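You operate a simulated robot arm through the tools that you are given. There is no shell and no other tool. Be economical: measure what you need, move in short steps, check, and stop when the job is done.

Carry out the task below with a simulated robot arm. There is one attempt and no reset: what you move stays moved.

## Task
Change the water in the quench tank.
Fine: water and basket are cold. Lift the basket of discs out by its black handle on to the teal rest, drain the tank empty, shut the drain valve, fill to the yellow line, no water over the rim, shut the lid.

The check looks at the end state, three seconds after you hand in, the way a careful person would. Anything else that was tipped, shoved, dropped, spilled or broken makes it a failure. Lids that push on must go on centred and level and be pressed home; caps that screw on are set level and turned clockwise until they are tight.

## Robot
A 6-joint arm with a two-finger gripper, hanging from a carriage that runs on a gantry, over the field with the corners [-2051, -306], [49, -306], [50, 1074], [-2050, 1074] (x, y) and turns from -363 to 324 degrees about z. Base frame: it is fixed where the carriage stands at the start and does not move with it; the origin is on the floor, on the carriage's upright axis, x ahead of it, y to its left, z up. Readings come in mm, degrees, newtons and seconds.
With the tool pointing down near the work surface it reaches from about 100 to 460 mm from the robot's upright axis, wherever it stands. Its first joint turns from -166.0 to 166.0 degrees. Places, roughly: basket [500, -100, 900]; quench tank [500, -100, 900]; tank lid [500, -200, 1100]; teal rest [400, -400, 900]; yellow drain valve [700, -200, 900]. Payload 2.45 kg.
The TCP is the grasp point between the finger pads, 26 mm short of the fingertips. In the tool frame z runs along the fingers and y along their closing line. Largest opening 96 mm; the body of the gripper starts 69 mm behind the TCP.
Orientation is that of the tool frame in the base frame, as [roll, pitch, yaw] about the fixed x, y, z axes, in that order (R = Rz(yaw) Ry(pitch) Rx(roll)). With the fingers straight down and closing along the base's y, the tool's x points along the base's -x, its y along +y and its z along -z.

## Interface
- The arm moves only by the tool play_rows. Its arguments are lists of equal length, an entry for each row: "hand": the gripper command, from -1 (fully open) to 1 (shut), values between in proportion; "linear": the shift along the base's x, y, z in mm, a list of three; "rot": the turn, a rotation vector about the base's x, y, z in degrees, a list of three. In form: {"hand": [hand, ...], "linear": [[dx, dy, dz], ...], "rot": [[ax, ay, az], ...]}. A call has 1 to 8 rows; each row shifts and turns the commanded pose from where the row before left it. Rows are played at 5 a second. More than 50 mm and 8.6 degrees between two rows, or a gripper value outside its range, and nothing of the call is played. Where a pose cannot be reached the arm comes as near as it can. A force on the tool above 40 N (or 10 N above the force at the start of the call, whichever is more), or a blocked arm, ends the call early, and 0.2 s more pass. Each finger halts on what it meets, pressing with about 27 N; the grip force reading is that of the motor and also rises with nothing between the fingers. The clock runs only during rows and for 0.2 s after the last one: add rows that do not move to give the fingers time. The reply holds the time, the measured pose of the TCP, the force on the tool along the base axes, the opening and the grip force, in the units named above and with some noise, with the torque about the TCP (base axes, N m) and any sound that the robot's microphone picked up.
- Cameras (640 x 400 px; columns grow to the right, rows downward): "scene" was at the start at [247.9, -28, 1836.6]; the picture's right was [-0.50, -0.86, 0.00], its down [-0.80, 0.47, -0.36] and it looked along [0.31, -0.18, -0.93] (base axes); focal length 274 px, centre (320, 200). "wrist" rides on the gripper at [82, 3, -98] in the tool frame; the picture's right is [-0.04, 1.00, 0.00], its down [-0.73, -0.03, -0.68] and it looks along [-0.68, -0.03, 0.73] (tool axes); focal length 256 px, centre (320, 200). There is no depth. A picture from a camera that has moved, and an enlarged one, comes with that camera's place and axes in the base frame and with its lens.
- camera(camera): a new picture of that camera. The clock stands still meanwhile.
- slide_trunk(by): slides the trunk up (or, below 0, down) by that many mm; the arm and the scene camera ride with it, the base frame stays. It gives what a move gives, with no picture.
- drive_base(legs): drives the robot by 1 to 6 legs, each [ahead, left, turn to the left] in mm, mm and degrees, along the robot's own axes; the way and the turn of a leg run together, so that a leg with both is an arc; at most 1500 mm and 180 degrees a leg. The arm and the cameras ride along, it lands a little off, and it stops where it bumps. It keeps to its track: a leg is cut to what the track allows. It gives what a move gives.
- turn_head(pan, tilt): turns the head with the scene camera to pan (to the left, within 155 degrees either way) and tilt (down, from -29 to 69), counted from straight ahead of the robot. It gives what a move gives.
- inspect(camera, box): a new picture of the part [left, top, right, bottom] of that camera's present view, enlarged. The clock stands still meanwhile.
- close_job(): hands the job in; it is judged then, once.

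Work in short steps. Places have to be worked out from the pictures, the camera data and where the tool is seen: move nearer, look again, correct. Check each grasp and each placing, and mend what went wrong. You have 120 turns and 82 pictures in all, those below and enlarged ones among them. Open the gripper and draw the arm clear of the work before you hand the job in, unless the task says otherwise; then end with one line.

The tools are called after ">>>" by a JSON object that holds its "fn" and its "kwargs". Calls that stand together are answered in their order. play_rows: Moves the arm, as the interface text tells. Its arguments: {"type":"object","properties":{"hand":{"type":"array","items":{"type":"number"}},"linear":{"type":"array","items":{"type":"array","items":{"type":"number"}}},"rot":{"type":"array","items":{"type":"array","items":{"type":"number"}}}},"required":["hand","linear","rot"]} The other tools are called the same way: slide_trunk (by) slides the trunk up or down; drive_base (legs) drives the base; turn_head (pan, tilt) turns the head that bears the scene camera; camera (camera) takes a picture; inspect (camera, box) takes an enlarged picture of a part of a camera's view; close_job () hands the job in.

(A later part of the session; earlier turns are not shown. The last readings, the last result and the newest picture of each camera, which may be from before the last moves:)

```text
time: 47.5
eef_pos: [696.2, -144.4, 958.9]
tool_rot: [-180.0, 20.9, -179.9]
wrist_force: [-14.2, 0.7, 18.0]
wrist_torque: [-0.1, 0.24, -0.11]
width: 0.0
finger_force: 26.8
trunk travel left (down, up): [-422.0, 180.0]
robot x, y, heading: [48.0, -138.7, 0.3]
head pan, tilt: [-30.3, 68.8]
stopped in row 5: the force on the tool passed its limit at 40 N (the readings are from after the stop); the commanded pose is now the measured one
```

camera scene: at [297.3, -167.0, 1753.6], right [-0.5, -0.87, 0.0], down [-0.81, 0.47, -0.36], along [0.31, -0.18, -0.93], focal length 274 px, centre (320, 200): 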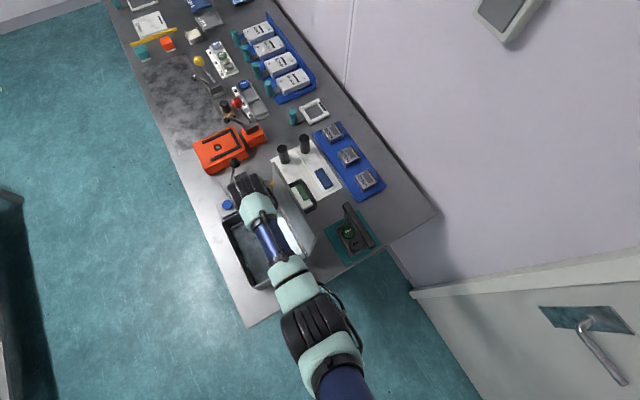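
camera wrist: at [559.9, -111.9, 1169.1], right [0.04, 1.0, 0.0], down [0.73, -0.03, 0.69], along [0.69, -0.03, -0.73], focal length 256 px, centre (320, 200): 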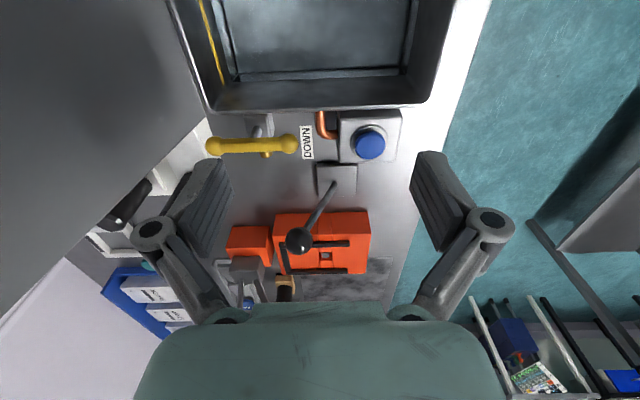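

The force holds: blocked that way. I retreat and look at the valve from the +y side with the tool turned.

>>> {"fn": "play_rows", "kwargs": {"hand": [1, 1, 1, 1, 1, 1, 1], "linear": [[-4, 2, 30], [-5, 10, 40], [-5, 20, 35], [0, 20, 0], [0, 20, 0], [0, 20, 0], [0, 0, 0]], "rot": [[0, 0, 0], [0, 0, 0], [0, 7, 0], [0, 7, 0], [0, 6.5, 0], [0, 0, 0], [0, 0, 0]]}}

>>> {"fn": "drive_base", "kwargs": {"legs": [[0, 60, 0]]}}

>>> {"fn": "play_rows", "kwargs": {"hand": [-1, -1, -1, -1, -1, -1, -1, -1], "linear": [[0, 0, 0], [0, 0, 0], [0, 0, 0], [0, 0, 0], [0, 0, 0], [0, 0, 0], [0, 0, 0], [0, 0, 0]], "rot": [[0, 0, -8.5], [0, 0, -8.5], [0, 0, -8.5], [0, 0, -8.5], [0, 0, -8.5], [0, 0, -8.5], [0, 0, -8.5], [0, 0, -8.5]]}}

>>> {"fn": "camera", "kwargs": {"camera": "wrist"}}

```text
time: 49.1
eef_pos: [680.6, -52.6, 1064.3]
tool_rot: [179.8, 0.5, 180.0]
wrist_force: [-0.6, -0.5, -0.4]
wrist_torque: [0.0, -0.01, 0.0]
width: 0.0
finger_force: 27.3
trunk travel left (down, up): [-422.0, 180.0]
robot x, y, heading: [47.1, -140.7, 0.4]
head pan, tilt: [-30.3, 68.8]
```

```text
time: 50.1
eef_pos: [679.5, 6.8, 1063.8]
tool_rot: [179.9, 0.5, 179.9]
wrist_force: [0.6, 0.1, -0.2]
wrist_torque: [0.03, -0.01, -0.01]
width: 0.0
finger_force: 27.4
trunk travel left (down, up): [-422.0, 180.0]
robot x, y, heading: [51.0, -80.0, 0.1]
head pan, tilt: [-30.3, 68.8]
```

```text
time: 51.9
eef_pos: [679.8, 7.7, 1064.5]
tool_rot: [179.9, 0.5, 111.9]
wrist_force: [-0.3, -0.8, 0.8]
wrist_torque: [-0.01, -0.03, -0.01]
width: 96.1
finger_force: 0.0
trunk travel left (down, up): [-422.0, 180.0]
robot x, y, heading: [50.2, -82.7, 0.1]
head pan, tilt: [-30.3, 68.8]
```

```text
50 pictures are left
camera wrist: at [651.8, 84.2, 1162.7], right [0.94, 0.33, 0.0], down [0.24, -0.69, 0.69], along [0.23, -0.65, -0.73], focal length 256 px, centre (320, 200)
```

wrist: 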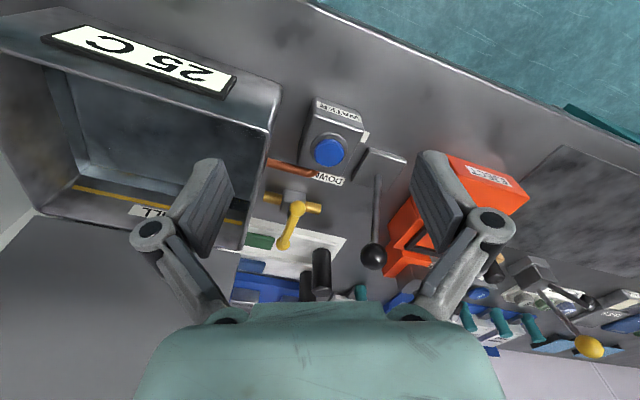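

>>> {"fn": "inspect", "kwargs": {"camera": "wrist", "box": [230, 90, 420, 260]}}

>>> {"fn": "inspect", "kwargs": {"camera": "wrist", "box": [250, 170, 346, 260]}}

```text
2.35 times, centred on (325, 175) of wrist
camera zoom: at [651.8, 84.2, 1162.7], right [0.94, 0.33, 0.0], down [0.24, -0.69, 0.69], along [0.23, -0.65, -0.73], focal length 602 px, centre (308, 259)
```

zoom: 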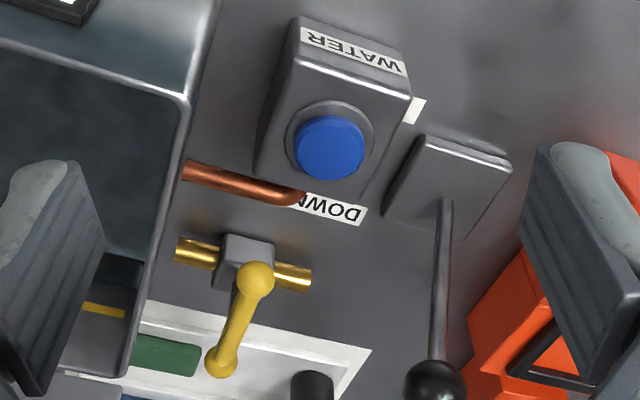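

```text
4.44 times, centred on (298, 215) of wrist
camera zoom: at [651.8, 84.2, 1162.7], right [0.94, 0.33, 0.0], down [0.24, -0.69, 0.69], along [0.23, -0.65, -0.73], focal length 1138 px, centre (418, 133)
```

zoom: 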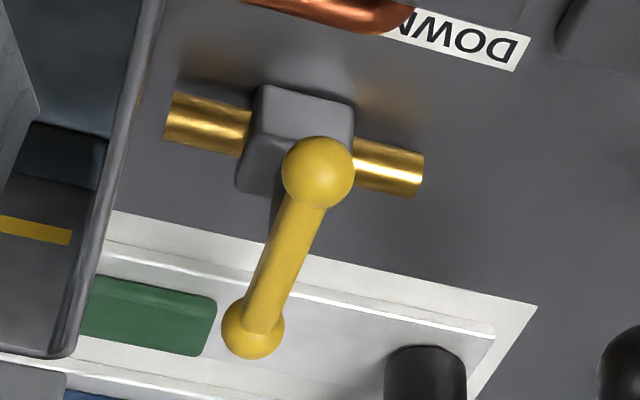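

Now it is clear: the brass drain pipe runs along x, and the yellow T-bar (ends (704,−151) and (704,−232), z≈926) turns about a vertical stem at ≈(704,−191). I'll grip the bar from above with the fingers closing along x and twist. First finish the yaw and go above it.

>>> {"fn": "play_rows", "kwargs": {"hand": [-1, -1, -1, -1, -1, -1, -1, -1], "linear": [[5, -40, 5], [5, -40, 5], [5, -40, 5], [5, -30, 0], [4, -20, 0], [0, -15, 0], [0, -13, 0], [0, 0, 0]], "rot": [[0, 0, -7.3], [0, 0, -7.3], [0, 0, -7.3], [0, 0, 0], [0, 0, 0], [0, 0, 0], [0, 0, 0], [0, 0, 0]]}}

>>> {"fn": "camera", "kwargs": {"camera": "scene"}}

>>> {"fn": "camera", "kwargs": {"camera": "wrist"}}

```text
time: 53.7
eef_pos: [679.3, -189.6, 1084.6]
tool_rot: [179.9, 0.5, 90.2]
wrist_force: [-0.9, -0.6, 0.1]
wrist_torque: [-0.05, -0.01, -0.03]
width: 95.8
finger_force: 0.1
out of reach, approached as far as the arm can: row 2, 3, 4, 5
trunk travel left (down, up): [-422.0, 180.0]
robot x, y, heading: [53.4, -78.0, -0.0]
head pan, tilt: [-30.3, 68.8]
```

```text
47 pictures are left
camera scene: at [296.0, -107.8, 1683.6], right [-0.5, -0.86, 0.0], down [-0.81, 0.47, -0.36], along [0.31, -0.18, -0.93], focal length 274 px, centre (320, 200)
```

scene: 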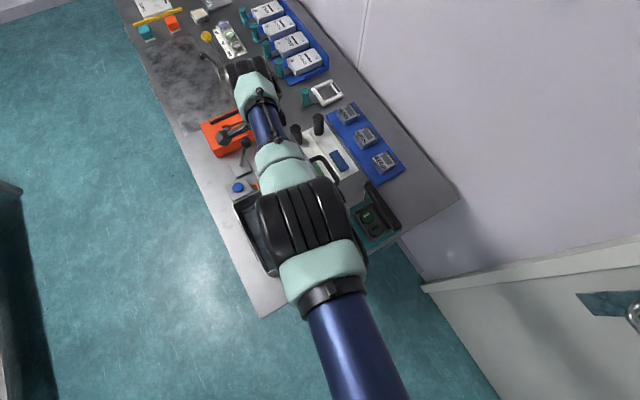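

```text
46 pictures are left
camera wrist: at [684.0, -107.0, 1183.4], right [1.0, -0.04, 0.0], down [-0.03, -0.73, 0.69], along [-0.02, -0.68, -0.73], focal length 256 px, centre (320, 200)
```

wrist: 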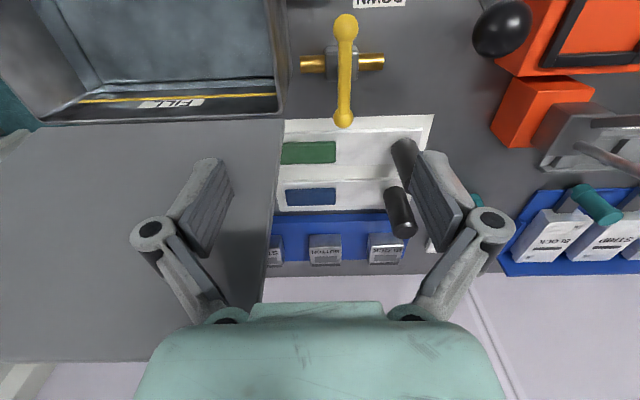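

The bar centre is confirmed at ≈(705,−189). I narrow the opening to 40 mm, lower the trunk for reach, and move +x.

>>> {"fn": "play_rows", "kwargs": {"hand": [0.15, 0.15, 0.15, 0.15], "linear": [[0, 0, 0], [0, 0, 0], [0, 0, 0], [0, 0, 0]], "rot": [[0, 0, 0], [0, 0, 0], [0, 0, 0], [0, 0, 0]]}}

>>> {"fn": "slide_trunk", "kwargs": {"by": -70}}

>>> {"fn": "play_rows", "kwargs": {"hand": [0.15, 0.15, 0.15, 0.15], "linear": [[10, 0, 0], [10, 0, 0], [6, 0, 0], [0, 0, 0]], "rot": [[0, 0, 0], [0, 0, 0], [0, 0, 0], [0, 0, 0]]}}

>>> {"fn": "camera", "kwargs": {"camera": "wrist"}}

```text
time: 54.7
eef_pos: [681.7, -190.1, 1085.7]
tool_rot: [179.9, 0.5, 90.1]
wrist_force: [-0.4, -0.4, 0.7]
wrist_torque: [0.01, -0.03, -0.03]
width: 41.0
finger_force: 0.1
trunk travel left (down, up): [-422.0, 180.0]
robot x, y, heading: [48.6, -79.7, 0.1]
head pan, tilt: [-30.3, 68.8]
```

```text
time: 55.8
eef_pos: [680.3, -189.8, 1015.6]
tool_rot: [179.9, 0.5, 90.1]
wrist_force: [-0.4, -0.9, -0.1]
wrist_torque: [-0.03, 0.03, -0.02]
width: 40.7
finger_force: 0.0
trunk travel left (down, up): [-352.0, 250.0]
robot x, y, heading: [46.4, -81.7, 0.1]
head pan, tilt: [-30.3, 68.8]
```

```text
time: 56.8
eef_pos: [681.5, -188.1, 1017.4]
tool_rot: [179.9, 0.6, 90.1]
wrist_force: [0.3, 0.2, 0.3]
wrist_torque: [0.0, 0.04, -0.03]
width: 40.8
finger_force: 0.0
out of reach, approached as far as the arm can: row 1, 2, 3
trunk travel left (down, up): [-352.0, 250.0]
robot x, y, heading: [47.7, -78.2, 0.3]
head pan, tilt: [-30.3, 68.8]
```

```text
45 pictures are left
camera wrist: at [684.9, -105.9, 1114.9], right [1.0, -0.04, 0.0], down [-0.03, -0.73, 0.69], along [-0.02, -0.68, -0.73], focal length 256 px, centre (320, 200)
```

wrist: 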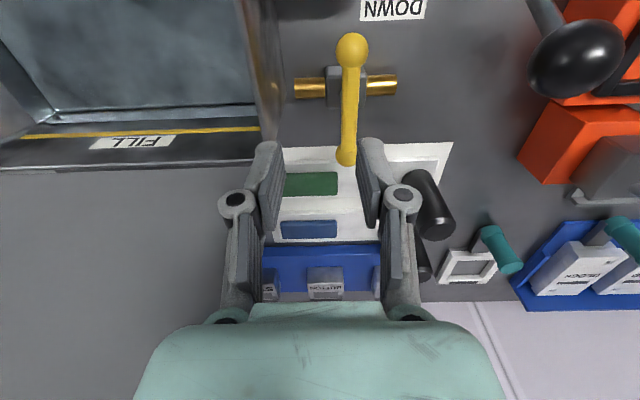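

At the reach limit with a vertical tool. An 8° outward lean gives the missing 25 mm, and the twist will be done about the tool's own axis.

>>> {"fn": "play_rows", "kwargs": {"hand": [0.15, 0.15, 0.15, 0.15, 0.15], "linear": [[0, 0, 0], [10, -1, 0], [10, -1, 0], [2, 0, 0], [0, 0, 0]], "rot": [[0, -8, 0], [0, 0, 0], [0, 0, 0], [0, 0, 0], [0, 0, 0]]}}

>>> {"fn": "camera", "kwargs": {"camera": "wrist"}}

```text
time: 58.0
eef_pos: [703.2, -190.7, 1016.2]
tool_rot: [171.9, 0.5, 90.2]
wrist_force: [0.5, -0.4, -0.8]
wrist_torque: [0.01, 0.01, 0.02]
width: 40.8
finger_force: 0.0
trunk travel left (down, up): [-352.0, 250.0]
robot x, y, heading: [46.1, -77.7, -0.0]
head pan, tilt: [-30.3, 68.8]
```

```text
44 pictures are left
camera wrist: at [692.9, -108.1, 1114.4], right [0.99, -0.04, 0.14], down [-0.12, -0.73, 0.67], along [0.08, -0.68, -0.72], focal length 256 px, centre (320, 200)
```

wrist: 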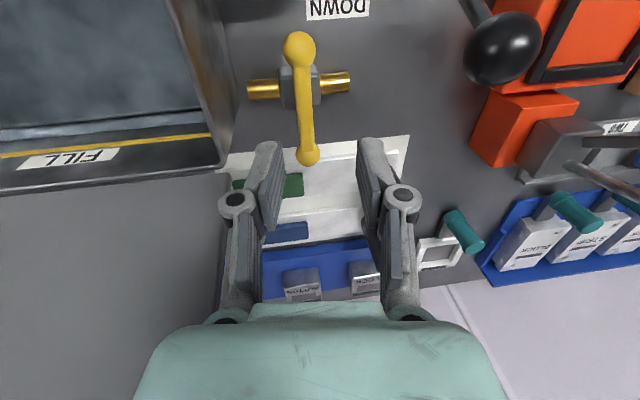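

Bar x=705 confirmed, centred between the fingers once lowered. I lower the trunk 72 mm.

>>> {"fn": "slide_trunk", "kwargs": {"by": -45}}

>>> {"fn": "slide_trunk", "kwargs": {"by": -27}}

>>> {"fn": "camera", "kwargs": {"camera": "wrist"}}

```text
time: 58.9
eef_pos: [704.2, -188.7, 971.5]
tool_rot: [171.9, 0.4, 90.1]
wrist_force: [0.2, -0.3, -0.3]
wrist_torque: [-0.04, -0.01, -0.03]
width: 40.8
finger_force: 0.1
trunk travel left (down, up): [-307.0, 295.0]
robot x, y, heading: [44.6, -79.0, 0.0]
head pan, tilt: [-30.3, 68.8]
```

```text
time: 59.6
eef_pos: [702.9, -190.6, 945.4]
tool_rot: [171.9, 0.5, 90.0]
wrist_force: [0.0, 0.6, 0.2]
wrist_torque: [-0.03, -0.03, 0.01]
width: 40.8
finger_force: 0.0
trunk travel left (down, up): [-280.0, 322.0]
robot x, y, heading: [50.8, -75.9, 0.5]
head pan, tilt: [-30.3, 68.8]
```

```text
43 pictures are left
camera wrist: at [693.0, -108.2, 1042.4], right [0.99, -0.04, 0.14], down [-0.12, -0.73, 0.67], along [0.08, -0.68, -0.72], focal length 256 px, centre (320, 200)
```

wrist: 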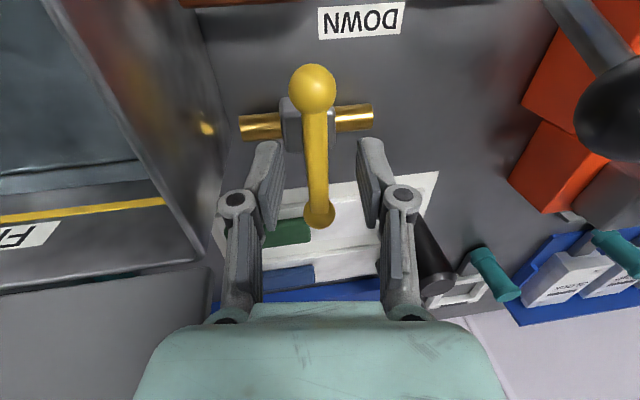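

Fingers straddle the bar centre. Lower 4 mm more and close.

>>> {"fn": "play_rows", "kwargs": {"hand": [0.15, 0.5, 1, 1, 1], "linear": [[1, -1, -4], [0, 0, 0], [0, 0, 0], [0, 0, 0], [0, 0, 0]], "rot": [[0, 0, 0], [0, 0, 0], [0, 0, 0], [0, 0, 0], [0, 0, 0]]}}

>>> {"fn": "camera", "kwargs": {"camera": "wrist"}}

```text
time: 60.8
eef_pos: [701.5, -190.4, 940.2]
tool_rot: [172.1, 0.6, 90.0]
wrist_force: [-14.8, 0.4, 9.9]
wrist_torque: [0.28, 0.93, 0.02]
width: 13.6
finger_force: 40.2
trunk travel left (down, up): [-280.0, 322.0]
robot x, y, heading: [49.7, -79.5, 0.4]
head pan, tilt: [-30.3, 68.8]
```

```text
42 pictures are left
camera wrist: at [691.8, -109.0, 1037.3], right [0.99, -0.04, 0.14], down [-0.12, -0.73, 0.67], along [0.07, -0.68, -0.73], focal length 256 px, centre (320, 200)
```

wrist: 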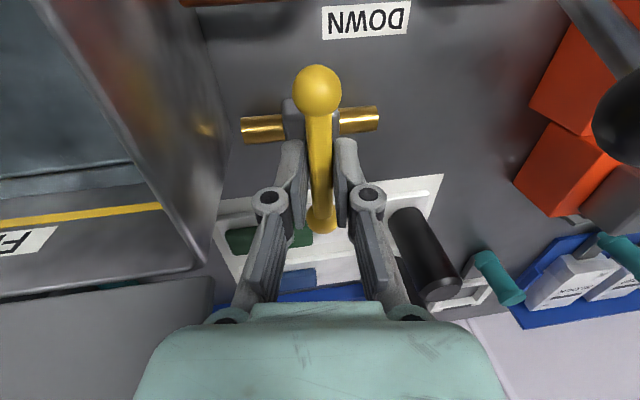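

Gripped (13.6 mm), pulled slightly to −x; I relax by 2 mm and try turning clockwise 16° about the tool axis, watching the torque.

>>> {"fn": "play_rows", "kwargs": {"hand": [1, 1, 1, 1, 1, 1], "linear": [[-2, 0, 0], [0, 0, 0], [0, 0, 0], [0, 0, 0], [0, 0, 0], [0, 0, 0]], "rot": [[0, 0, 0], [0.55, 0, -4], [0.55, 0, -4], [0.55, 0, -4], [0.55, 0, -4], [0, 0, 0]]}}

```text
time: 62.2
eef_pos: [702.2, -191.0, 939.9]
tool_rot: [172.2, -1.7, 74.0]
wrist_force: [9.2, 1.4, -17.5]
wrist_torque: [-0.24, 0.56, 1.59]
width: 19.9
finger_force: 44.1
trunk travel left (down, up): [-280.0, 322.0]
robot x, y, heading: [47.3, -77.0, 0.1]
head pan, tilt: [-30.3, 68.8]
```

The pads are being forced apart with 1.6 Nm: it's blocked clockwise. I turn back and try anticlockwise.

>>> {"fn": "play_rows", "kwargs": {"hand": [1, 1, 1, 1, 1, 1, 1, 1], "linear": [[0, 0, 0], [0, 0, 0], [0, 0, 0], [0, 0, 0], [0, 0, 0], [0, 0, 0], [0, 0, 0], [0, 0, 0]], "rot": [[-0.55, 0, 4], [-0.55, 0, 4], [-0.55, 0, 4], [-0.55, 0, 4], [-0.55, 0, 4], [-0.55, 0, 4], [-0.55, 0, 4], [0, 0, 0]]}}

>>> {"fn": "camera", "kwargs": {"camera": "wrist"}}

```text
time: 64.0
eef_pos: [702.7, -191.5, 941.4]
tool_rot: [172.1, 2.2, 102.0]
wrist_force: [-5.3, 0.0, 3.3]
wrist_torque: [0.62, 0.8, 0.03]
width: 13.6
finger_force: 40.3
trunk travel left (down, up): [-280.0, 322.0]
robot x, y, heading: [48.7, -78.8, 0.3]
head pan, tilt: [-30.3, 68.8]
```

```text
41 pictures are left
camera wrist: at [674.0, -110.5, 1036.6], right [0.97, 0.17, 0.14], down [0.03, -0.72, 0.7], along [0.22, -0.67, -0.7], focal length 256 px, centre (320, 200)
```

wrist: 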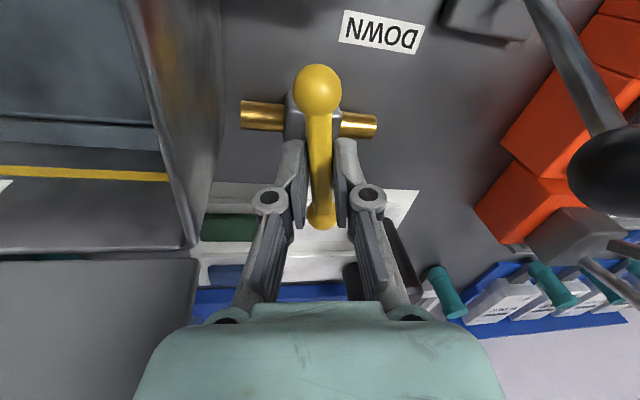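

It turns freely anticlockwise (12° done, torque ~0). I continue, with watch on the lid near the wrist camera.

>>> {"fn": "play_rows", "kwargs": {"hand": [1, 1, 1, 1, 1, 1, 1], "linear": [[0, 0, 0], [0, 0, 0], [0, 0, 0], [0, 0, 0], [0, 0, 0], [0, 0, 0], [0, 0, 0]], "rot": [[-1.1, 0, 6], [-2.0, 0, 6], [-2.0, 0, 6], [-2.0, 0, 6], [-2.0, 0, 6], [-2.0, 0, 6], [0, 0, 0]]}}

>>> {"fn": "camera", "kwargs": {"camera": "wrist"}}

```text
time: 65.6
eef_pos: [702.5, -190.3, 941.3]
tool_rot: [177.9, 11.5, 139.0]
wrist_force: [-4.4, 4.0, 10.4]
wrist_torque: [0.0, 0.84, 0.01]
width: 12.1
finger_force: 39.0
trunk travel left (down, up): [-280.0, 322.0]
robot x, y, heading: [50.8, -81.8, 0.2]
head pan, tilt: [-30.3, 68.8]
```

```text
40 pictures are left
camera wrist: at [627.3, -125.7, 1021.4], right [0.68, 0.73, 0.04], down [0.4, -0.42, 0.81], along [0.61, -0.53, -0.58], focal length 256 px, centre (320, 200)
```

wrist: 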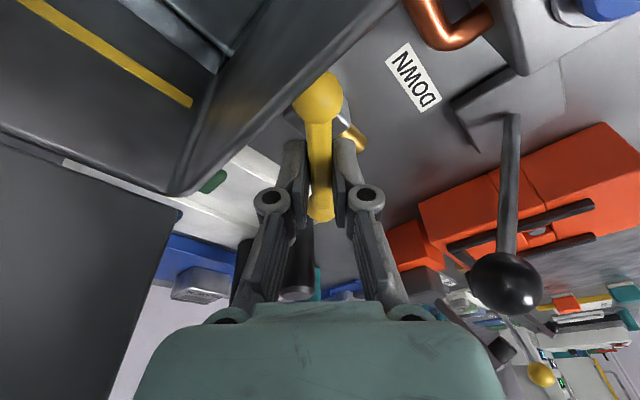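

Half done (≈49°). I continue the rest about the tool axis.

>>> {"fn": "play_rows", "kwargs": {"hand": [1, 1, 1, 1, 1, 1, 1], "linear": [[0, 0, 0], [0, 0, 0], [0, 0, 0], [0, 0, 0], [0, 0, 0], [0, 0, 0], [0, 0, 0]], "rot": [[-1.04, 0.63, 5.9], [-1.04, 0.63, 5.9], [-1.04, 0.63, 5.9], [-1.04, 0.63, 5.9], [-1.04, 0.63, 5.9], [-1.04, 0.63, 5.9], [0, 0, 0]]}}

>>> {"fn": "camera", "kwargs": {"camera": "wrist"}}

```text
time: 67.2
eef_pos: [701.9, -188.9, 940.1]
tool_rot: [-175.0, 10.3, 175.8]
wrist_force: [2.3, 8.5, -2.5]
wrist_torque: [0.65, -0.9, 0.02]
width: 12.8
finger_force: 39.5
trunk travel left (down, up): [-280.0, 322.0]
robot x, y, heading: [47.2, -79.4, 0.0]
head pan, tilt: [-30.3, 68.8]
```

```text
39 pictures are left
camera wrist: at [606.3, -170.4, 1022.5], right [0.13, 0.99, -0.08], down [0.6, -0.01, 0.8], along [0.79, -0.15, -0.59], focal length 256 px, centre (320, 200)
```

wrist: 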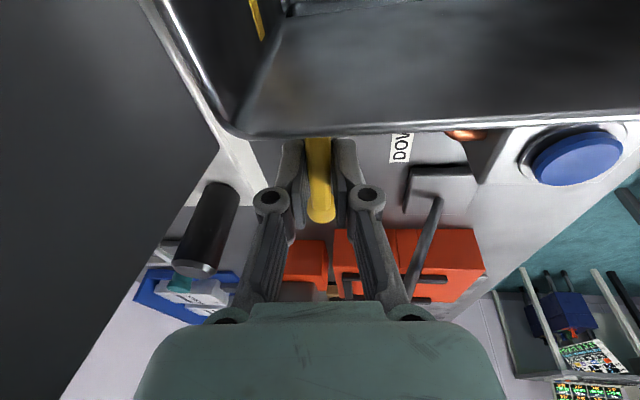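

Turned ≈86°. A final 5° to reach the stop.

>>> {"fn": "play_rows", "kwargs": {"hand": [1, 1, 1, 1], "linear": [[0, -1, 0], [0, 0, 0], [0, 0, 0], [0, 0, 0]], "rot": [[-0.5, 0.3, 2.5], [-0.5, 0.3, 2.5], [0, 0, 0], [0, 0, 0]]}}

>>> {"fn": "inspect", "kwargs": {"camera": "wrist", "box": [150, 0, 470, 200]}}

```text
time: 68.2
eef_pos: [702.5, -190.1, 940.6]
tool_rot: [-174.0, 9.8, -179.2]
wrist_force: [3.2, 12.0, -0.6]
wrist_torque: [0.75, -0.5, -0.02]
width: 13.2
finger_force: 39.7
trunk travel left (down, up): [-280.0, 322.0]
robot x, y, heading: [51.5, -81.2, 0.1]
head pan, tilt: [-30.3, 68.8]
```

```text
2.00 times, centred on (310, 100) of wrist
camera zoom: at [605.7, -177.3, 1023.3], right [0.04, 0.99, -0.1], down [0.61, 0.05, 0.79], along [0.79, -0.09, -0.6], focal length 512 px, centre (340, 400)
```

zoom: 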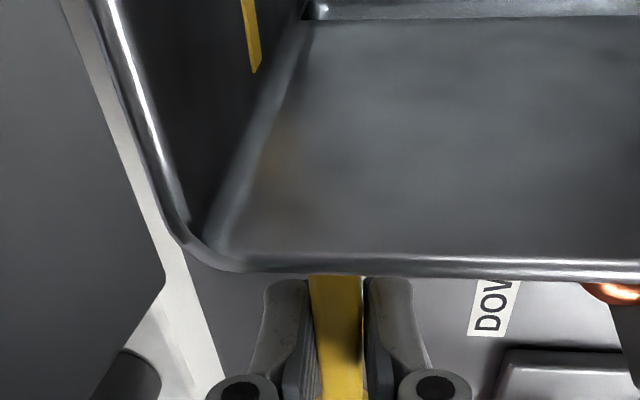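

The bar is parallel to the pipe: open. I hold the grip while it drains and look at the tank with the scene camera.

>>> {"fn": "play_rows", "kwargs": {"hand": [1, 1, 1, 1, 1, 1, 1, 1], "linear": [[0, 0, 0], [0, 0, 0], [0, 0, 0], [0, 0, 0], [0, 0, 0], [0, 0, 0], [0, 0, 0], [0, 0, 0]], "rot": [[0, 0, 0], [0, 0, 0], [0, 0, 0], [0, 0, 0], [0, 0, 0], [0, 0, 0], [0, 0, 0], [0, 0, 0]]}}

>>> {"fn": "inspect", "kwargs": {"camera": "scene", "box": [180, 140, 420, 290]}}

```text
time: 70.0
eef_pos: [703.2, -189.3, 940.0]
tool_rot: [-174.0, 9.8, -179.2]
wrist_force: [3.5, 13.0, 0.7]
wrist_torque: [0.79, 0.27, -0.04]
width: 12.9
finger_force: 39.4
trunk travel left (down, up): [-280.0, 322.0]
robot x, y, heading: [48.9, -81.3, 0.2]
head pan, tilt: [-30.3, 68.8]
```

```text
2.67 times, centred on (300, 215) of scene
camera zoom: at [296.2, -106.3, 1541.6], right [-0.5, -0.87, 0.0], down [-0.81, 0.47, -0.36], along [0.31, -0.18, -0.93], focal length 731 px, centre (373, 160)
```

zoom: 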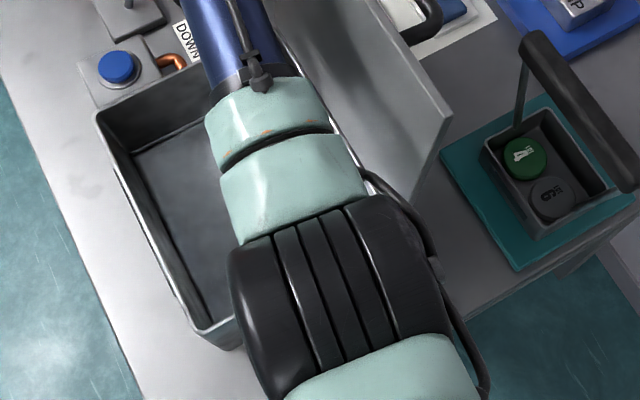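

The tank floor looks dry-matte here; I wait several seconds more to be sure and compare.

>>> {"fn": "play_rows", "kwargs": {"hand": [1, 1, 1, 1, 1, 1, 1, 1], "linear": [[0, 0, 0], [0, 0, 0], [0, 0, 0], [0, 0, 0], [0, 0, 0], [0, 0, 0], [0, 0, 0], [0, 0, 0]], "rot": [[0, 0, 0], [0, 0, 0], [0, 0, 0], [0, 0, 0], [0, 0, 0], [0, 0, 0], [0, 0, 0], [0, 0, 0]]}}

>>> {"fn": "play_rows", "kwargs": {"hand": [1, 1, 1, 1, 1, 1, 1, 1], "linear": [[0, 0, 0], [0, 0, 0], [0, 0, 0], [0, 0, 0], [0, 0, 0], [0, 0, 0], [0, 0, 0], [0, 0, 0]], "rot": [[0, 0, 0], [0, 0, 0], [0, 0, 0], [0, 0, 0], [0, 0, 0], [0, 0, 0], [0, 0, 0], [0, 0, 0]]}}

>>> {"fn": "play_rows", "kwargs": {"hand": [1, 1, 1, 1, 1, 1, 1, 1], "linear": [[0, 0, 0], [0, 0, 0], [0, 0, 0], [0, 0, 0], [0, 0, 0], [0, 0, 0], [0, 0, 0], [0, 0, 0]], "rot": [[0, 0, 0], [0, 0, 0], [0, 0, 0], [0, 0, 0], [0, 0, 0], [0, 0, 0], [0, 0, 0], [0, 0, 0]]}}

>>> {"fn": "inspect", "kwargs": {"camera": "scene", "box": [200, 160, 290, 280]}}

```text
time: 71.8
eef_pos: [702.7, -188.6, 941.3]
tool_rot: [-174.0, 9.9, -179.2]
wrist_force: [1.3, 13.4, 0.0]
wrist_torque: [0.81, -0.13, -0.02]
width: 13.1
finger_force: 40.1
trunk travel left (down, up): [-280.0, 322.0]
robot x, y, heading: [46.3, -78.5, 0.3]
head pan, tilt: [-30.3, 68.8]
```

```text
time: 73.6
eef_pos: [702.6, -188.8, 941.2]
tool_rot: [-174.0, 9.8, -179.3]
wrist_force: [1.1, 12.5, 0.9]
wrist_torque: [0.87, -0.06, -0.01]
width: 13.1
finger_force: 39.3
trunk travel left (down, up): [-280.0, 322.0]
robot x, y, heading: [46.4, -81.8, 0.1]
head pan, tilt: [-30.3, 68.8]
```

```text
time: 75.4
eef_pos: [701.7, -190.0, 941.4]
tool_rot: [-174.0, 9.8, -179.2]
wrist_force: [1.4, 13.5, 0.4]
wrist_torque: [0.82, 0.0, -0.03]
width: 12.9
finger_force: 39.9
trunk travel left (down, up): [-280.0, 322.0]
robot x, y, heading: [52.1, -77.5, 0.1]
head pan, tilt: [-30.3, 68.8]
```

```text
3.33 times, centred on (245, 220) of scene
camera zoom: at [296.2, -106.3, 1541.6], right [-0.5, -0.87, 0.0], down [-0.81, 0.47, -0.36], along [0.31, -0.18, -0.93], focal length 914 px, centre (570, 133)
```

zoom: 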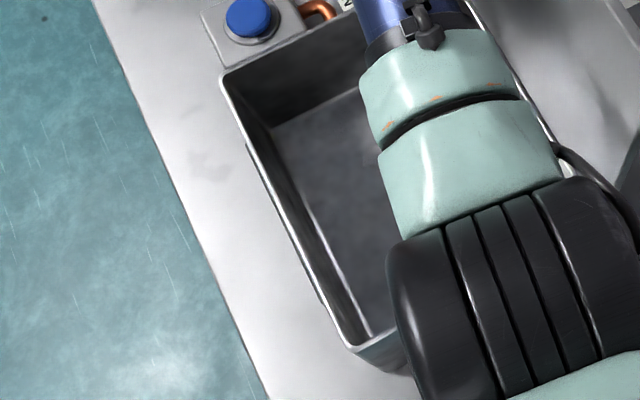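

It looks empty. I wait 9 s more and compare to be sure the level has stopped changing.

>>> {"fn": "play_rows", "kwargs": {"hand": [1, 1, 1, 1, 1, 1, 1, 1], "linear": [[0, 0, 0], [0, 0, 0], [0, 0, 0], [0, 0, 0], [0, 0, 0], [0, 0, 0], [0, 0, 0], [0, 0, 0]], "rot": [[0, 0, 0], [0, 0, 0], [0, 0, 0], [0, 0, 0], [0, 0, 0], [0, 0, 0], [0, 0, 0], [0, 0, 0]]}}

>>> {"fn": "play_rows", "kwargs": {"hand": [1, 1, 1, 1, 1, 1, 1, 1], "linear": [[0, 0, 0], [0, 0, 0], [0, 0, 0], [0, 0, 0], [0, 0, 0], [0, 0, 0], [0, 0, 0], [0, 0, 0]], "rot": [[0, 0, 0], [0, 0, 0], [0, 0, 0], [0, 0, 0], [0, 0, 0], [0, 0, 0], [0, 0, 0], [0, 0, 0]]}}

>>> {"fn": "play_rows", "kwargs": {"hand": [1, 1, 1, 1, 1, 1, 1, 1], "linear": [[0, 0, 0], [0, 0, 0], [0, 0, 0], [0, 0, 0], [0, 0, 0], [0, 0, 0], [0, 0, 0], [0, 0, 0]], "rot": [[0, 0, 0], [0, 0, 0], [0, 0, 0], [0, 0, 0], [0, 0, 0], [0, 0, 0], [0, 0, 0], [0, 0, 0]]}}

>>> {"fn": "play_rows", "kwargs": {"hand": [1, 1, 1, 1, 1, 1, 1, 1], "linear": [[0, 0, 0], [0, 0, 0], [0, 0, 0], [0, 0, 0], [0, 0, 0], [0, 0, 0], [0, 0, 0], [0, 0, 0]], "rot": [[0, 0, 0], [0, 0, 0], [0, 0, 0], [0, 0, 0], [0, 0, 0], [0, 0, 0], [0, 0, 0], [0, 0, 0]]}}

>>> {"fn": "play_rows", "kwargs": {"hand": [1, 1, 1, 1, 1, 1, 1, 1], "linear": [[0, 0, 0], [0, 0, 0], [0, 0, 0], [0, 0, 0], [0, 0, 0], [0, 0, 0], [0, 0, 0], [0, 0, 0]], "rot": [[0, 0, 0], [0, 0, 0], [0, 0, 0], [0, 0, 0], [0, 0, 0], [0, 0, 0], [0, 0, 0], [0, 0, 0]]}}

>>> {"fn": "inspect", "kwargs": {"camera": "scene", "box": [200, 160, 290, 280]}}

```text
time: 77.2
eef_pos: [702.7, -188.7, 940.6]
tool_rot: [-174.0, 9.8, -179.2]
wrist_force: [1.6, 12.9, 2.4]
wrist_torque: [0.82, -0.03, -0.05]
width: 12.7
finger_force: 39.7
trunk travel left (down, up): [-280.0, 322.0]
robot x, y, heading: [46.2, -82.2, 0.1]
head pan, tilt: [-30.3, 68.8]
```

```text
time: 79.0
eef_pos: [702.9, -188.9, 940.0]
tool_rot: [-173.9, 9.9, -179.2]
wrist_force: [0.6, 12.4, 1.4]
wrist_torque: [0.79, -0.07, -0.03]
width: 13.1
finger_force: 40.1
trunk travel left (down, up): [-280.0, 322.0]
robot x, y, heading: [48.6, -78.2, 0.7]
head pan, tilt: [-30.3, 68.8]
```

```text
time: 80.8
eef_pos: [703.1, -189.3, 940.3]
tool_rot: [-174.0, 9.7, -179.2]
wrist_force: [0.2, 12.9, 3.1]
wrist_torque: [0.81, 0.03, -0.05]
width: 12.9
finger_force: 39.3
trunk travel left (down, up): [-280.0, 322.0]
robot x, y, heading: [49.6, -81.3, 0.3]
head pan, tilt: [-30.3, 68.8]
```

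```text
time: 82.6
eef_pos: [702.6, -189.7, 941.2]
tool_rot: [-174.0, 9.8, -179.2]
wrist_force: [0.8, 13.1, 2.3]
wrist_torque: [0.84, -0.06, -0.01]
width: 12.9
finger_force: 39.5
trunk travel left (down, up): [-280.0, 322.0]
robot x, y, heading: [48.5, -81.5, 0.2]
head pan, tilt: [-30.3, 68.8]
```

```text
time: 84.4
eef_pos: [703.5, -189.5, 940.5]
tool_rot: [-174.1, 9.9, -179.2]
wrist_force: [0.5, 13.4, 2.5]
wrist_torque: [0.87, -0.04, 0.01]
width: 13.0
finger_force: 39.1
trunk travel left (down, up): [-280.0, 322.0]
robot x, y, heading: [51.7, -80.1, 0.1]
head pan, tilt: [-30.3, 68.8]
```

```text
3.33 times, centred on (245, 220) of scene
camera zoom: at [296.2, -106.3, 1541.6], right [-0.5, -0.87, 0.0], down [-0.81, 0.47, -0.36], along [0.31, -0.18, -0.93], focal length 914 px, centre (570, 133)
```

zoom: 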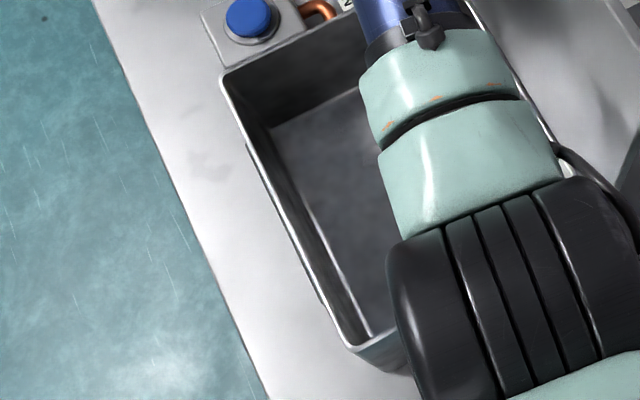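

Unchanged, so the tank is empty. Now I turn the valve back clockwise about the tool axis to shut it.

>>> {"fn": "play_rows", "kwargs": {"hand": [1, 1, 1, 1, 1, 1, 1, 1], "linear": [[0, 0, 0], [0, 0, 0], [0, 0, 0], [0, 0, 0], [0, 0, 0], [0, 0, 0], [0, 0, 0], [0, 0, 0]], "rot": [[1.02, -0.6, -5.9], [1.02, -0.6, -5.9], [1.02, -0.6, -5.9], [1.02, -0.6, -5.9], [1.02, -0.6, -5.9], [1.02, -0.6, -5.9], [1.02, -0.6, -5.9], [0, 0, 0]]}}

>>> {"fn": "play_rows", "kwargs": {"hand": [1, 1, 1, 1, 1, 1, 1], "linear": [[0, 0, 0], [0, 0, 0], [0, 0, 0], [0, 0, 0], [0, 0, 0], [0, 0, 0], [0, 0, 0]], "rot": [[1.5, -0.1, -5.9], [1.5, -0.1, -5.9], [1.5, -0.1, -5.9], [1.5, -0.1, -5.9], [1.5, -0.1, -5.9], [1.5, -0.1, -5.9], [0, 0, 0]]}}

>>> {"fn": "camera", "kwargs": {"camera": "wrist"}}

```text
time: 86.2
eef_pos: [702.8, -189.7, 940.4]
tool_rot: [178.0, 11.2, 137.9]
wrist_force: [4.5, 10.0, -7.4]
wrist_torque: [-0.93, -0.55, 0.05]
width: 11.8
finger_force: 38.6
trunk travel left (down, up): [-280.0, 322.0]
robot x, y, heading: [48.2, -81.8, 0.1]
head pan, tilt: [-30.3, 68.8]
```

```text
time: 87.8
eef_pos: [702.4, -191.9, 941.1]
tool_rot: [172.9, 3.8, 101.7]
wrist_force: [-0.3, 1.2, 3.7]
wrist_torque: [-0.57, 0.48, 0.0]
width: 13.3
finger_force: 39.6
trunk travel left (down, up): [-280.0, 322.0]
robot x, y, heading: [48.6, -81.4, 0.3]
head pan, tilt: [-30.3, 68.8]
```

```text
34 pictures are left
camera wrist: at [676.1, -108.2, 1034.0], right [0.98, 0.17, 0.12], down [0.03, -0.7, 0.72], along [0.21, -0.7, -0.69], focal length 256 px, centre (320, 200)
```

wrist: 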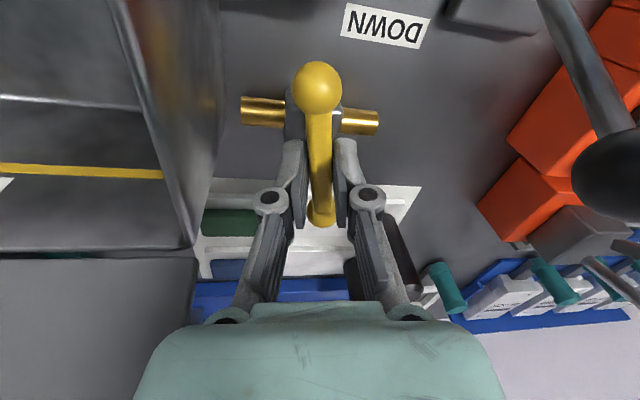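

Yaw 101.7: about 12° left. I turn 14° more, up to the stop, watching the torque.

>>> {"fn": "play_rows", "kwargs": {"hand": [1, 1, 1, 1, 1], "linear": [[0, 0, 0], [0, 0, 0], [0, 0, 0], [0, 0, 0], [0, 0, 0]], "rot": [[0.55, -0.1, -4], [0.55, -0.1, -4], [0.55, -0.1, -4], [0.4, 0, -2.5], [0, 0, 0]]}}

```text
time: 89.0
eef_pos: [702.0, -193.1, 940.7]
tool_rot: [172.6, 1.9, 87.2]
wrist_force: [-6.1, 0.8, 8.5]
wrist_torque: [-0.3, 0.66, 1.03]
width: 13.8
finger_force: 40.2
trunk travel left (down, up): [-280.0, 322.0]
robot x, y, heading: [49.0, -77.6, -0.0]
head pan, tilt: [-30.3, 68.8]
```

The stop is felt (1 Nm): shut. I release and rise with the trunk.

>>> {"fn": "play_rows", "kwargs": {"hand": [0.6, 0.15, 0.15, 0.15], "linear": [[0, 0, 0], [0, 0, 0], [0, 0, 0], [0, 0, 0]], "rot": [[0.2, 0, 1], [0, 0, 0], [0, 0, 0], [0, 0, 0]]}}

>>> {"fn": "slide_trunk", "kwargs": {"by": 110}}

>>> {"fn": "camera", "kwargs": {"camera": "wrist"}}

```text
time: 90.0
eef_pos: [702.0, -192.1, 940.7]
tool_rot: [172.5, 1.7, 88.2]
wrist_force: [-0.2, -0.2, 0.3]
wrist_torque: [-0.01, 0.02, -0.01]
width: 41.0
finger_force: 0.0
trunk travel left (down, up): [-280.0, 322.0]
robot x, y, heading: [46.3, -76.1, -0.0]
head pan, tilt: [-30.3, 68.8]
```

```text
time: 91.4
eef_pos: [703.0, -192.9, 1051.1]
tool_rot: [172.6, 1.6, 88.3]
wrist_force: [0.0, -0.3, 0.5]
wrist_torque: [0.02, -0.01, -0.02]
width: 40.6
finger_force: 0.0
trunk travel left (down, up): [-390.0, 212.0]
robot x, y, heading: [47.3, -76.7, 0.1]
head pan, tilt: [-30.3, 68.8]
```

```text
33 pictures are left
camera wrist: at [695.6, -108.0, 1146.8], right [0.99, -0.07, 0.13], down [-0.14, -0.71, 0.69], along [0.05, -0.7, -0.71], focal length 256 px, centre (320, 200)
```

wrist: 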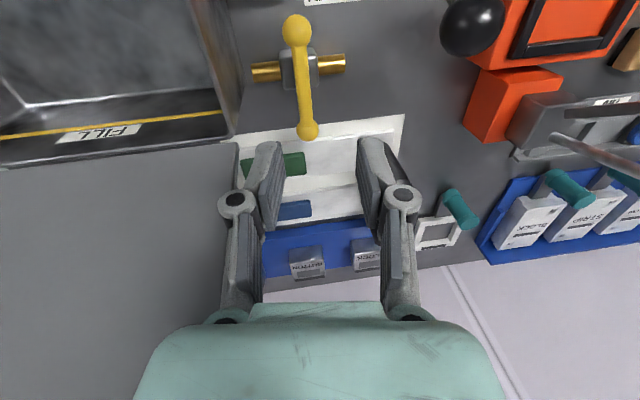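

Valve is shut. The button top is at about (715,−63,915). I move to y≈−63 and turn the tool back, closing the fingers.

>>> {"fn": "play_rows", "kwargs": {"hand": [0.15, 0.15, 0.15, 0.15, 1, 1, 1, 1], "linear": [[-5, 40, 5], [-5, 40, 5], [-5, 40, 0], [-5, 8, 0], [0, 0, 0], [0, 0, 0], [0, 0, 0], [0, 0, 0]], "rot": [[0, 0, 0], [0, 0, 0], [0, 0, 8.5], [0, 0, 8.5], [0, 0, 8.5], [0, 0, 8.5], [0, 0, 8.5], [0, 0, 8.5]]}}

>>> {"fn": "play_rows", "kwargs": {"hand": [1, 1, 1, 1, 1, 1], "linear": [[0, 0, 0], [0, 0, 0], [0, 0, 0], [0, 0, 0], [0, 0, 0], [0, 0, 0]], "rot": [[0, 0, 8.5], [0, 0, 8.5], [0, 0, 8.5], [0, 0, 8.5], [0, 0, 6.5], [0, 0, 0]]}}

```text
time: 93.2
eef_pos: [681.8, -63.3, 1060.1]
tool_rot: [172.6, 1.5, 139.6]
wrist_force: [0.3, -0.5, -0.1]
wrist_torque: [0.01, 0.01, 0.02]
width: 0.2
finger_force: 26.5
trunk travel left (down, up): [-390.0, 212.0]
robot x, y, heading: [47.4, -85.7, 0.4]
head pan, tilt: [-30.3, 68.8]
```

```text
time: 94.6
eef_pos: [682.7, -64.5, 1060.4]
tool_rot: [172.7, 1.6, 179.9]
wrist_force: [-1.2, -0.4, 0.6]
wrist_torque: [0.06, -0.07, -0.03]
width: 0.1
finger_force: 26.6
trunk travel left (down, up): [-390.0, 212.0]
robot x, y, heading: [47.2, -80.4, 0.2]
head pan, tilt: [-30.3, 68.8]
```

I straighten the side lean, tilt outward 20°, and go over the button.

>>> {"fn": "play_rows", "kwargs": {"hand": [1, 1, 1, 1, 1, 1, 1], "linear": [[0, 0, 0], [8, 0, 0], [8, 1, 0], [8, 0, 0], [0, 0, -15], [0, 0, -15], [0, 0, 0]], "rot": [[-7.3, 0, 0], [0, -7, 0], [0, -7, 0], [0, -5, 0], [0, 0, 0], [0, 0, 0], [0, 0, 0]]}}

>>> {"fn": "slide_trunk", "kwargs": {"by": -55}}

>>> {"fn": "camera", "kwargs": {"camera": "scene"}}

>>> {"fn": "camera", "kwargs": {"camera": "wrist"}}

```text
time: 96.2
eef_pos: [706.6, -62.4, 1032.0]
tool_rot: [180.0, 20.6, 180.0]
wrist_force: [0.5, -0.4, 1.0]
wrist_torque: [0.01, -0.04, -0.01]
width: 0.1
finger_force: 27.1
trunk travel left (down, up): [-390.0, 212.0]
robot x, y, heading: [48.3, -80.2, 0.3]
head pan, tilt: [-30.3, 68.8]
```

```text
time: 97.2
eef_pos: [705.9, -64.7, 976.0]
tool_rot: [179.9, 20.6, -180.0]
wrist_force: [0.4, -0.1, 0.2]
wrist_torque: [0.02, 0.03, 0.03]
width: 0.0
finger_force: 27.4
trunk travel left (down, up): [-335.0, 267.0]
robot x, y, heading: [47.2, -82.5, 0.2]
head pan, tilt: [-30.3, 68.8]
```

```text
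32 pictures are left
camera scene: at [296.1, -107.7, 1596.6], right [-0.5, -0.86, 0.0], down [-0.81, 0.47, -0.36], along [0.31, -0.18, -0.93], focal length 274 px, centre (320, 200)
```

scene: 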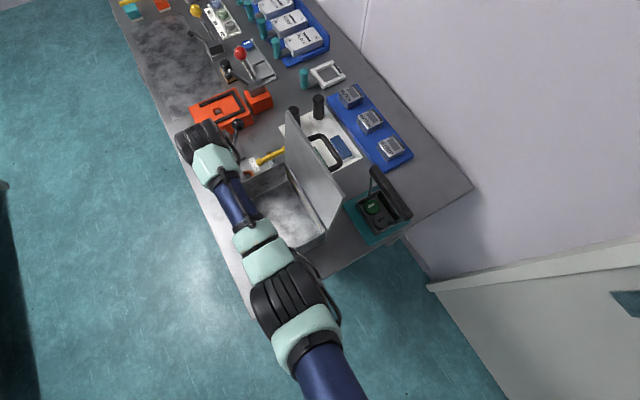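

```text
31 pictures are left
camera wrist: at [595.8, -60.7, 1039.8], right [0.04, 1.0, 0.02], down [0.45, -0.03, 0.89], along [0.89, -0.03, -0.45], focal length 256 px, centre (320, 200)
```

wrist: 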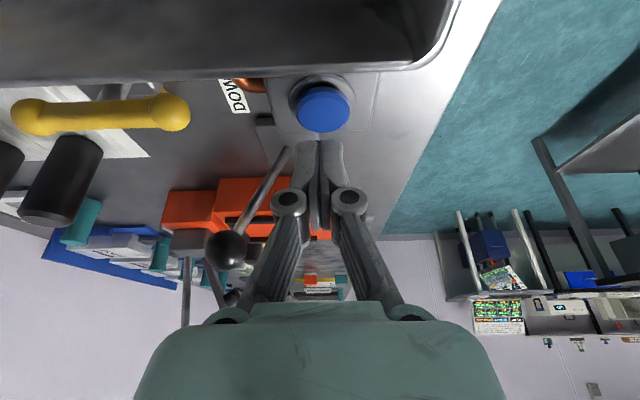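

The tip is right above the button. I approach to contact in small steps and come back up within the same call.

>>> {"fn": "play_rows", "kwargs": {"hand": [1, 1, 1, 1, 1, 1], "linear": [[0, 1, -12], [0, 0, -10], [0, 0, -6], [0, 0, -4], [0, 0, -3], [0, 0, 0]], "rot": [[0, 0, 0], [0, 0, 0], [0, 0, 0], [0, 0, 0], [0, 0, 0], [0, 0, 0]]}}

```text
time: 98.7
eef_pos: [710.7, -62.5, 945.2]
tool_rot: [-180.0, 21.1, -179.9]
wrist_force: [-5.1, 0.1, 11.9]
wrist_torque: [-0.02, 0.16, -0.02]
width: 5.9
finger_force: 28.5
trunk travel left (down, up): [-335.0, 267.0]
robot x, y, heading: [46.2, -82.1, 0.2]
head pan, tilt: [-30.3, 68.8]
heard: click
stopped in row 6: the force on the tool passed its limit at 41 N (the readings are from after the stop); the commanded pose is now the measured one
```

A click: the button is pressed. I check the tank at once.

>>> {"fn": "inspect", "kwargs": {"camera": "scene", "box": [220, 110, 380, 260]}}

>>> {"fn": "play_rows", "kwargs": {"hand": [1, 1], "linear": [[0, 0, 0], [0, 0, 0]], "rot": [[0, 0, 0], [0, 0, 0]]}}

>>> {"fn": "inspect", "kwargs": {"camera": "scene", "box": [220, 110, 380, 260]}}

```text
2.67 times, centred on (300, 185) of scene
camera zoom: at [295.8, -107.7, 1596.3], right [-0.5, -0.87, 0.0], down [-0.81, 0.47, -0.36], along [0.31, -0.18, -0.93], focal length 731 px, centre (373, 240)
```

zoom: 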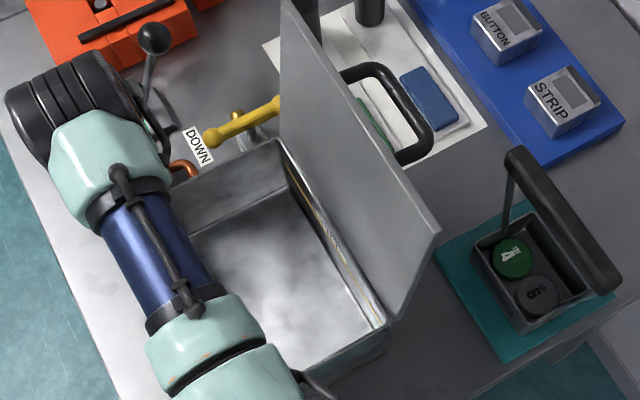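

```text
time: 99.3
eef_pos: [710.6, -62.6, 944.8]
tool_rot: [179.9, 21.1, 180.0]
wrist_force: [-3.7, 0.7, 16.8]
wrist_torque: [0.01, 0.18, 0.01]
width: 6.1
finger_force: 28.4
trunk travel left (down, up): [-335.0, 267.0]
robot x, y, heading: [49.0, -78.9, 0.1]
head pan, tilt: [-30.3, 68.8]
```

```text
2.67 times, centred on (300, 185) of scene
camera zoom: at [296.2, -107.7, 1596.8], right [-0.5, -0.87, 0.0], down [-0.81, 0.47, -0.36], along [0.31, -0.18, -0.93], focal length 731 px, centre (373, 240)
```

zoom: 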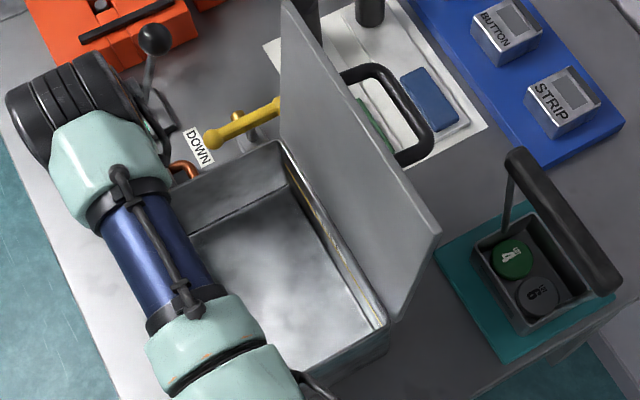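

The level isn't obviously changing yet; I hold another second and compare.

>>> {"fn": "play_rows", "kwargs": {"hand": [1, 1, 1, 1, 1, 1], "linear": [[0, 0, 0], [0, 0, 0], [0, 0, 0], [0, 0, 0], [0, 0, 0], [0, 0, 0]], "rot": [[0, 0, 0], [0, 0, 0], [0, 0, 0], [0, 0, 0], [0, 0, 0], [0, 0, 0]]}}

>>> {"fn": "inspect", "kwargs": {"camera": "scene", "box": [270, 155, 350, 245]}}

```text
time: 100.7
eef_pos: [708.2, -62.1, 944.8]
tool_rot: [179.9, 21.1, 180.0]
wrist_force: [-3.6, 0.3, 22.5]
wrist_torque: [0.01, 0.14, 0.01]
width: 5.9
finger_force: 28.1
trunk travel left (down, up): [-335.0, 267.0]
robot x, y, heading: [48.8, -81.5, 0.1]
head pan, tilt: [-30.3, 68.8]
```

```text
4.44 times, centred on (310, 200) of scene
camera zoom: at [296.4, -107.7, 1596.9], right [-0.5, -0.86, 0.0], down [-0.81, 0.47, -0.36], along [0.31, -0.18, -0.93], focal length 1219 px, centre (364, 200)
```

zoom: 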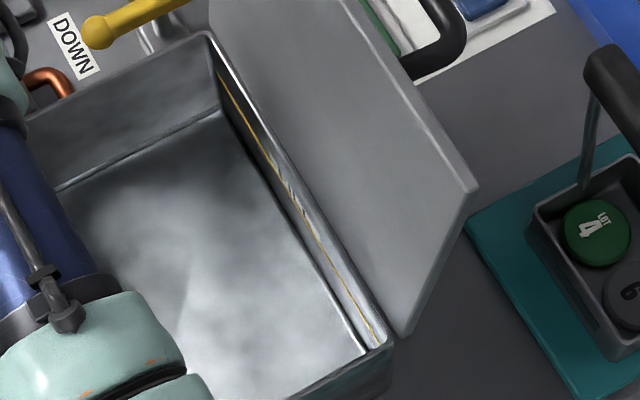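

Reference: at the far −y corner, rim v≈35, yellow line v≈72, surface v≈110 in this zoom. I hold 1.8 s and take the same zoom.

>>> {"fn": "play_rows", "kwargs": {"hand": [1, 1, 1, 1, 1, 1, 1, 1], "linear": [[0, 0, 0], [0, 0, 0], [0, 0, 0], [0, 0, 0], [0, 0, 0], [0, 0, 0], [0, 0, 0], [0, 0, 0]], "rot": [[0, 0, 0], [0, 0, 0], [0, 0, 0], [0, 0, 0], [0, 0, 0], [0, 0, 0], [0, 0, 0], [0, 0, 0]]}}

>>> {"fn": "inspect", "kwargs": {"camera": "scene", "box": [270, 155, 350, 245]}}

```text
time: 102.5
eef_pos: [709.0, -62.1, 944.0]
tool_rot: [179.8, 21.0, 180.0]
wrist_force: [-3.1, -0.6, 22.0]
wrist_torque: [-0.01, 0.13, -0.01]
width: 6.2
finger_force: 28.6
trunk travel left (down, up): [-335.0, 267.0]
robot x, y, heading: [46.4, -79.4, 0.2]
head pan, tilt: [-30.3, 68.8]
```

```text
4.44 times, centred on (310, 200) of scene
camera zoom: at [296.6, -107.7, 1596.9], right [-0.5, -0.86, 0.0], down [-0.81, 0.47, -0.36], along [0.31, -0.18, -0.93], focal length 1219 px, centre (364, 200)
```

zoom: 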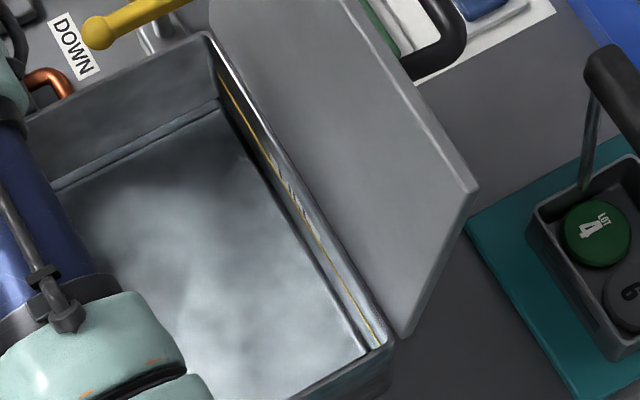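

The water edge has begun to climb (≈100 vs floor 110; line at 72). Rate ≈2.7 px/s, so I hold 3.6 s more and check.

>>> {"fn": "play_rows", "kwargs": {"hand": [1, 1, 1, 1, 1, 1, 1, 1], "linear": [[0, 0, 0], [0, 0, 0], [0, 0, 0], [0, 0, 0], [0, 0, 0], [0, 0, 0], [0, 0, 0], [0, 0, 0]], "rot": [[0, 0, 0], [0, 0, 0], [0, 0, 0], [0, 0, 0], [0, 0, 0], [0, 0, 0], [0, 0, 0], [0, 0, 0]]}}

>>> {"fn": "play_rows", "kwargs": {"hand": [1, 1, 1, 1, 1, 1, 1, 1], "linear": [[0, 0, 0], [0, 0, 0], [0, 0, 0], [0, 0, 0], [0, 0, 0], [0, 0, 0], [0, 0, 0], [0, 0, 0]], "rot": [[0, 0, 0], [0, 0, 0], [0, 0, 0], [0, 0, 0], [0, 0, 0], [0, 0, 0], [0, 0, 0], [0, 0, 0]]}}

>>> {"fn": "inspect", "kwargs": {"camera": "scene", "box": [270, 155, 350, 245]}}

```text
time: 104.3
eef_pos: [710.0, -62.2, 945.0]
tool_rot: [179.8, 21.1, 179.9]
wrist_force: [-2.3, 0.1, 20.8]
wrist_torque: [-0.04, 0.09, -0.03]
width: 6.1
finger_force: 28.9
trunk travel left (down, up): [-335.0, 267.0]
robot x, y, heading: [45.8, -79.7, 0.3]
head pan, tilt: [-30.3, 68.8]
```

```text
time: 106.1
eef_pos: [709.0, -62.5, 943.9]
tool_rot: [179.8, 21.1, -180.0]
wrist_force: [-1.1, 0.1, 20.0]
wrist_torque: [-0.01, 0.09, -0.01]
width: 6.0
finger_force: 28.4
trunk travel left (down, up): [-335.0, 267.0]
robot x, y, heading: [43.4, -79.8, 0.0]
head pan, tilt: [-30.3, 68.8]
```

```text
4.44 times, centred on (310, 200) of scene
camera zoom: at [296.7, -107.7, 1596.9], right [-0.5, -0.86, 0.0], down [-0.81, 0.47, -0.36], along [0.31, -0.18, -0.93], focal length 1219 px, centre (364, 200)
```

zoom: 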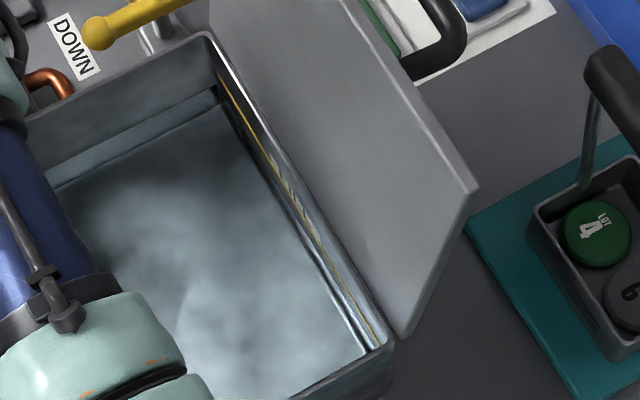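

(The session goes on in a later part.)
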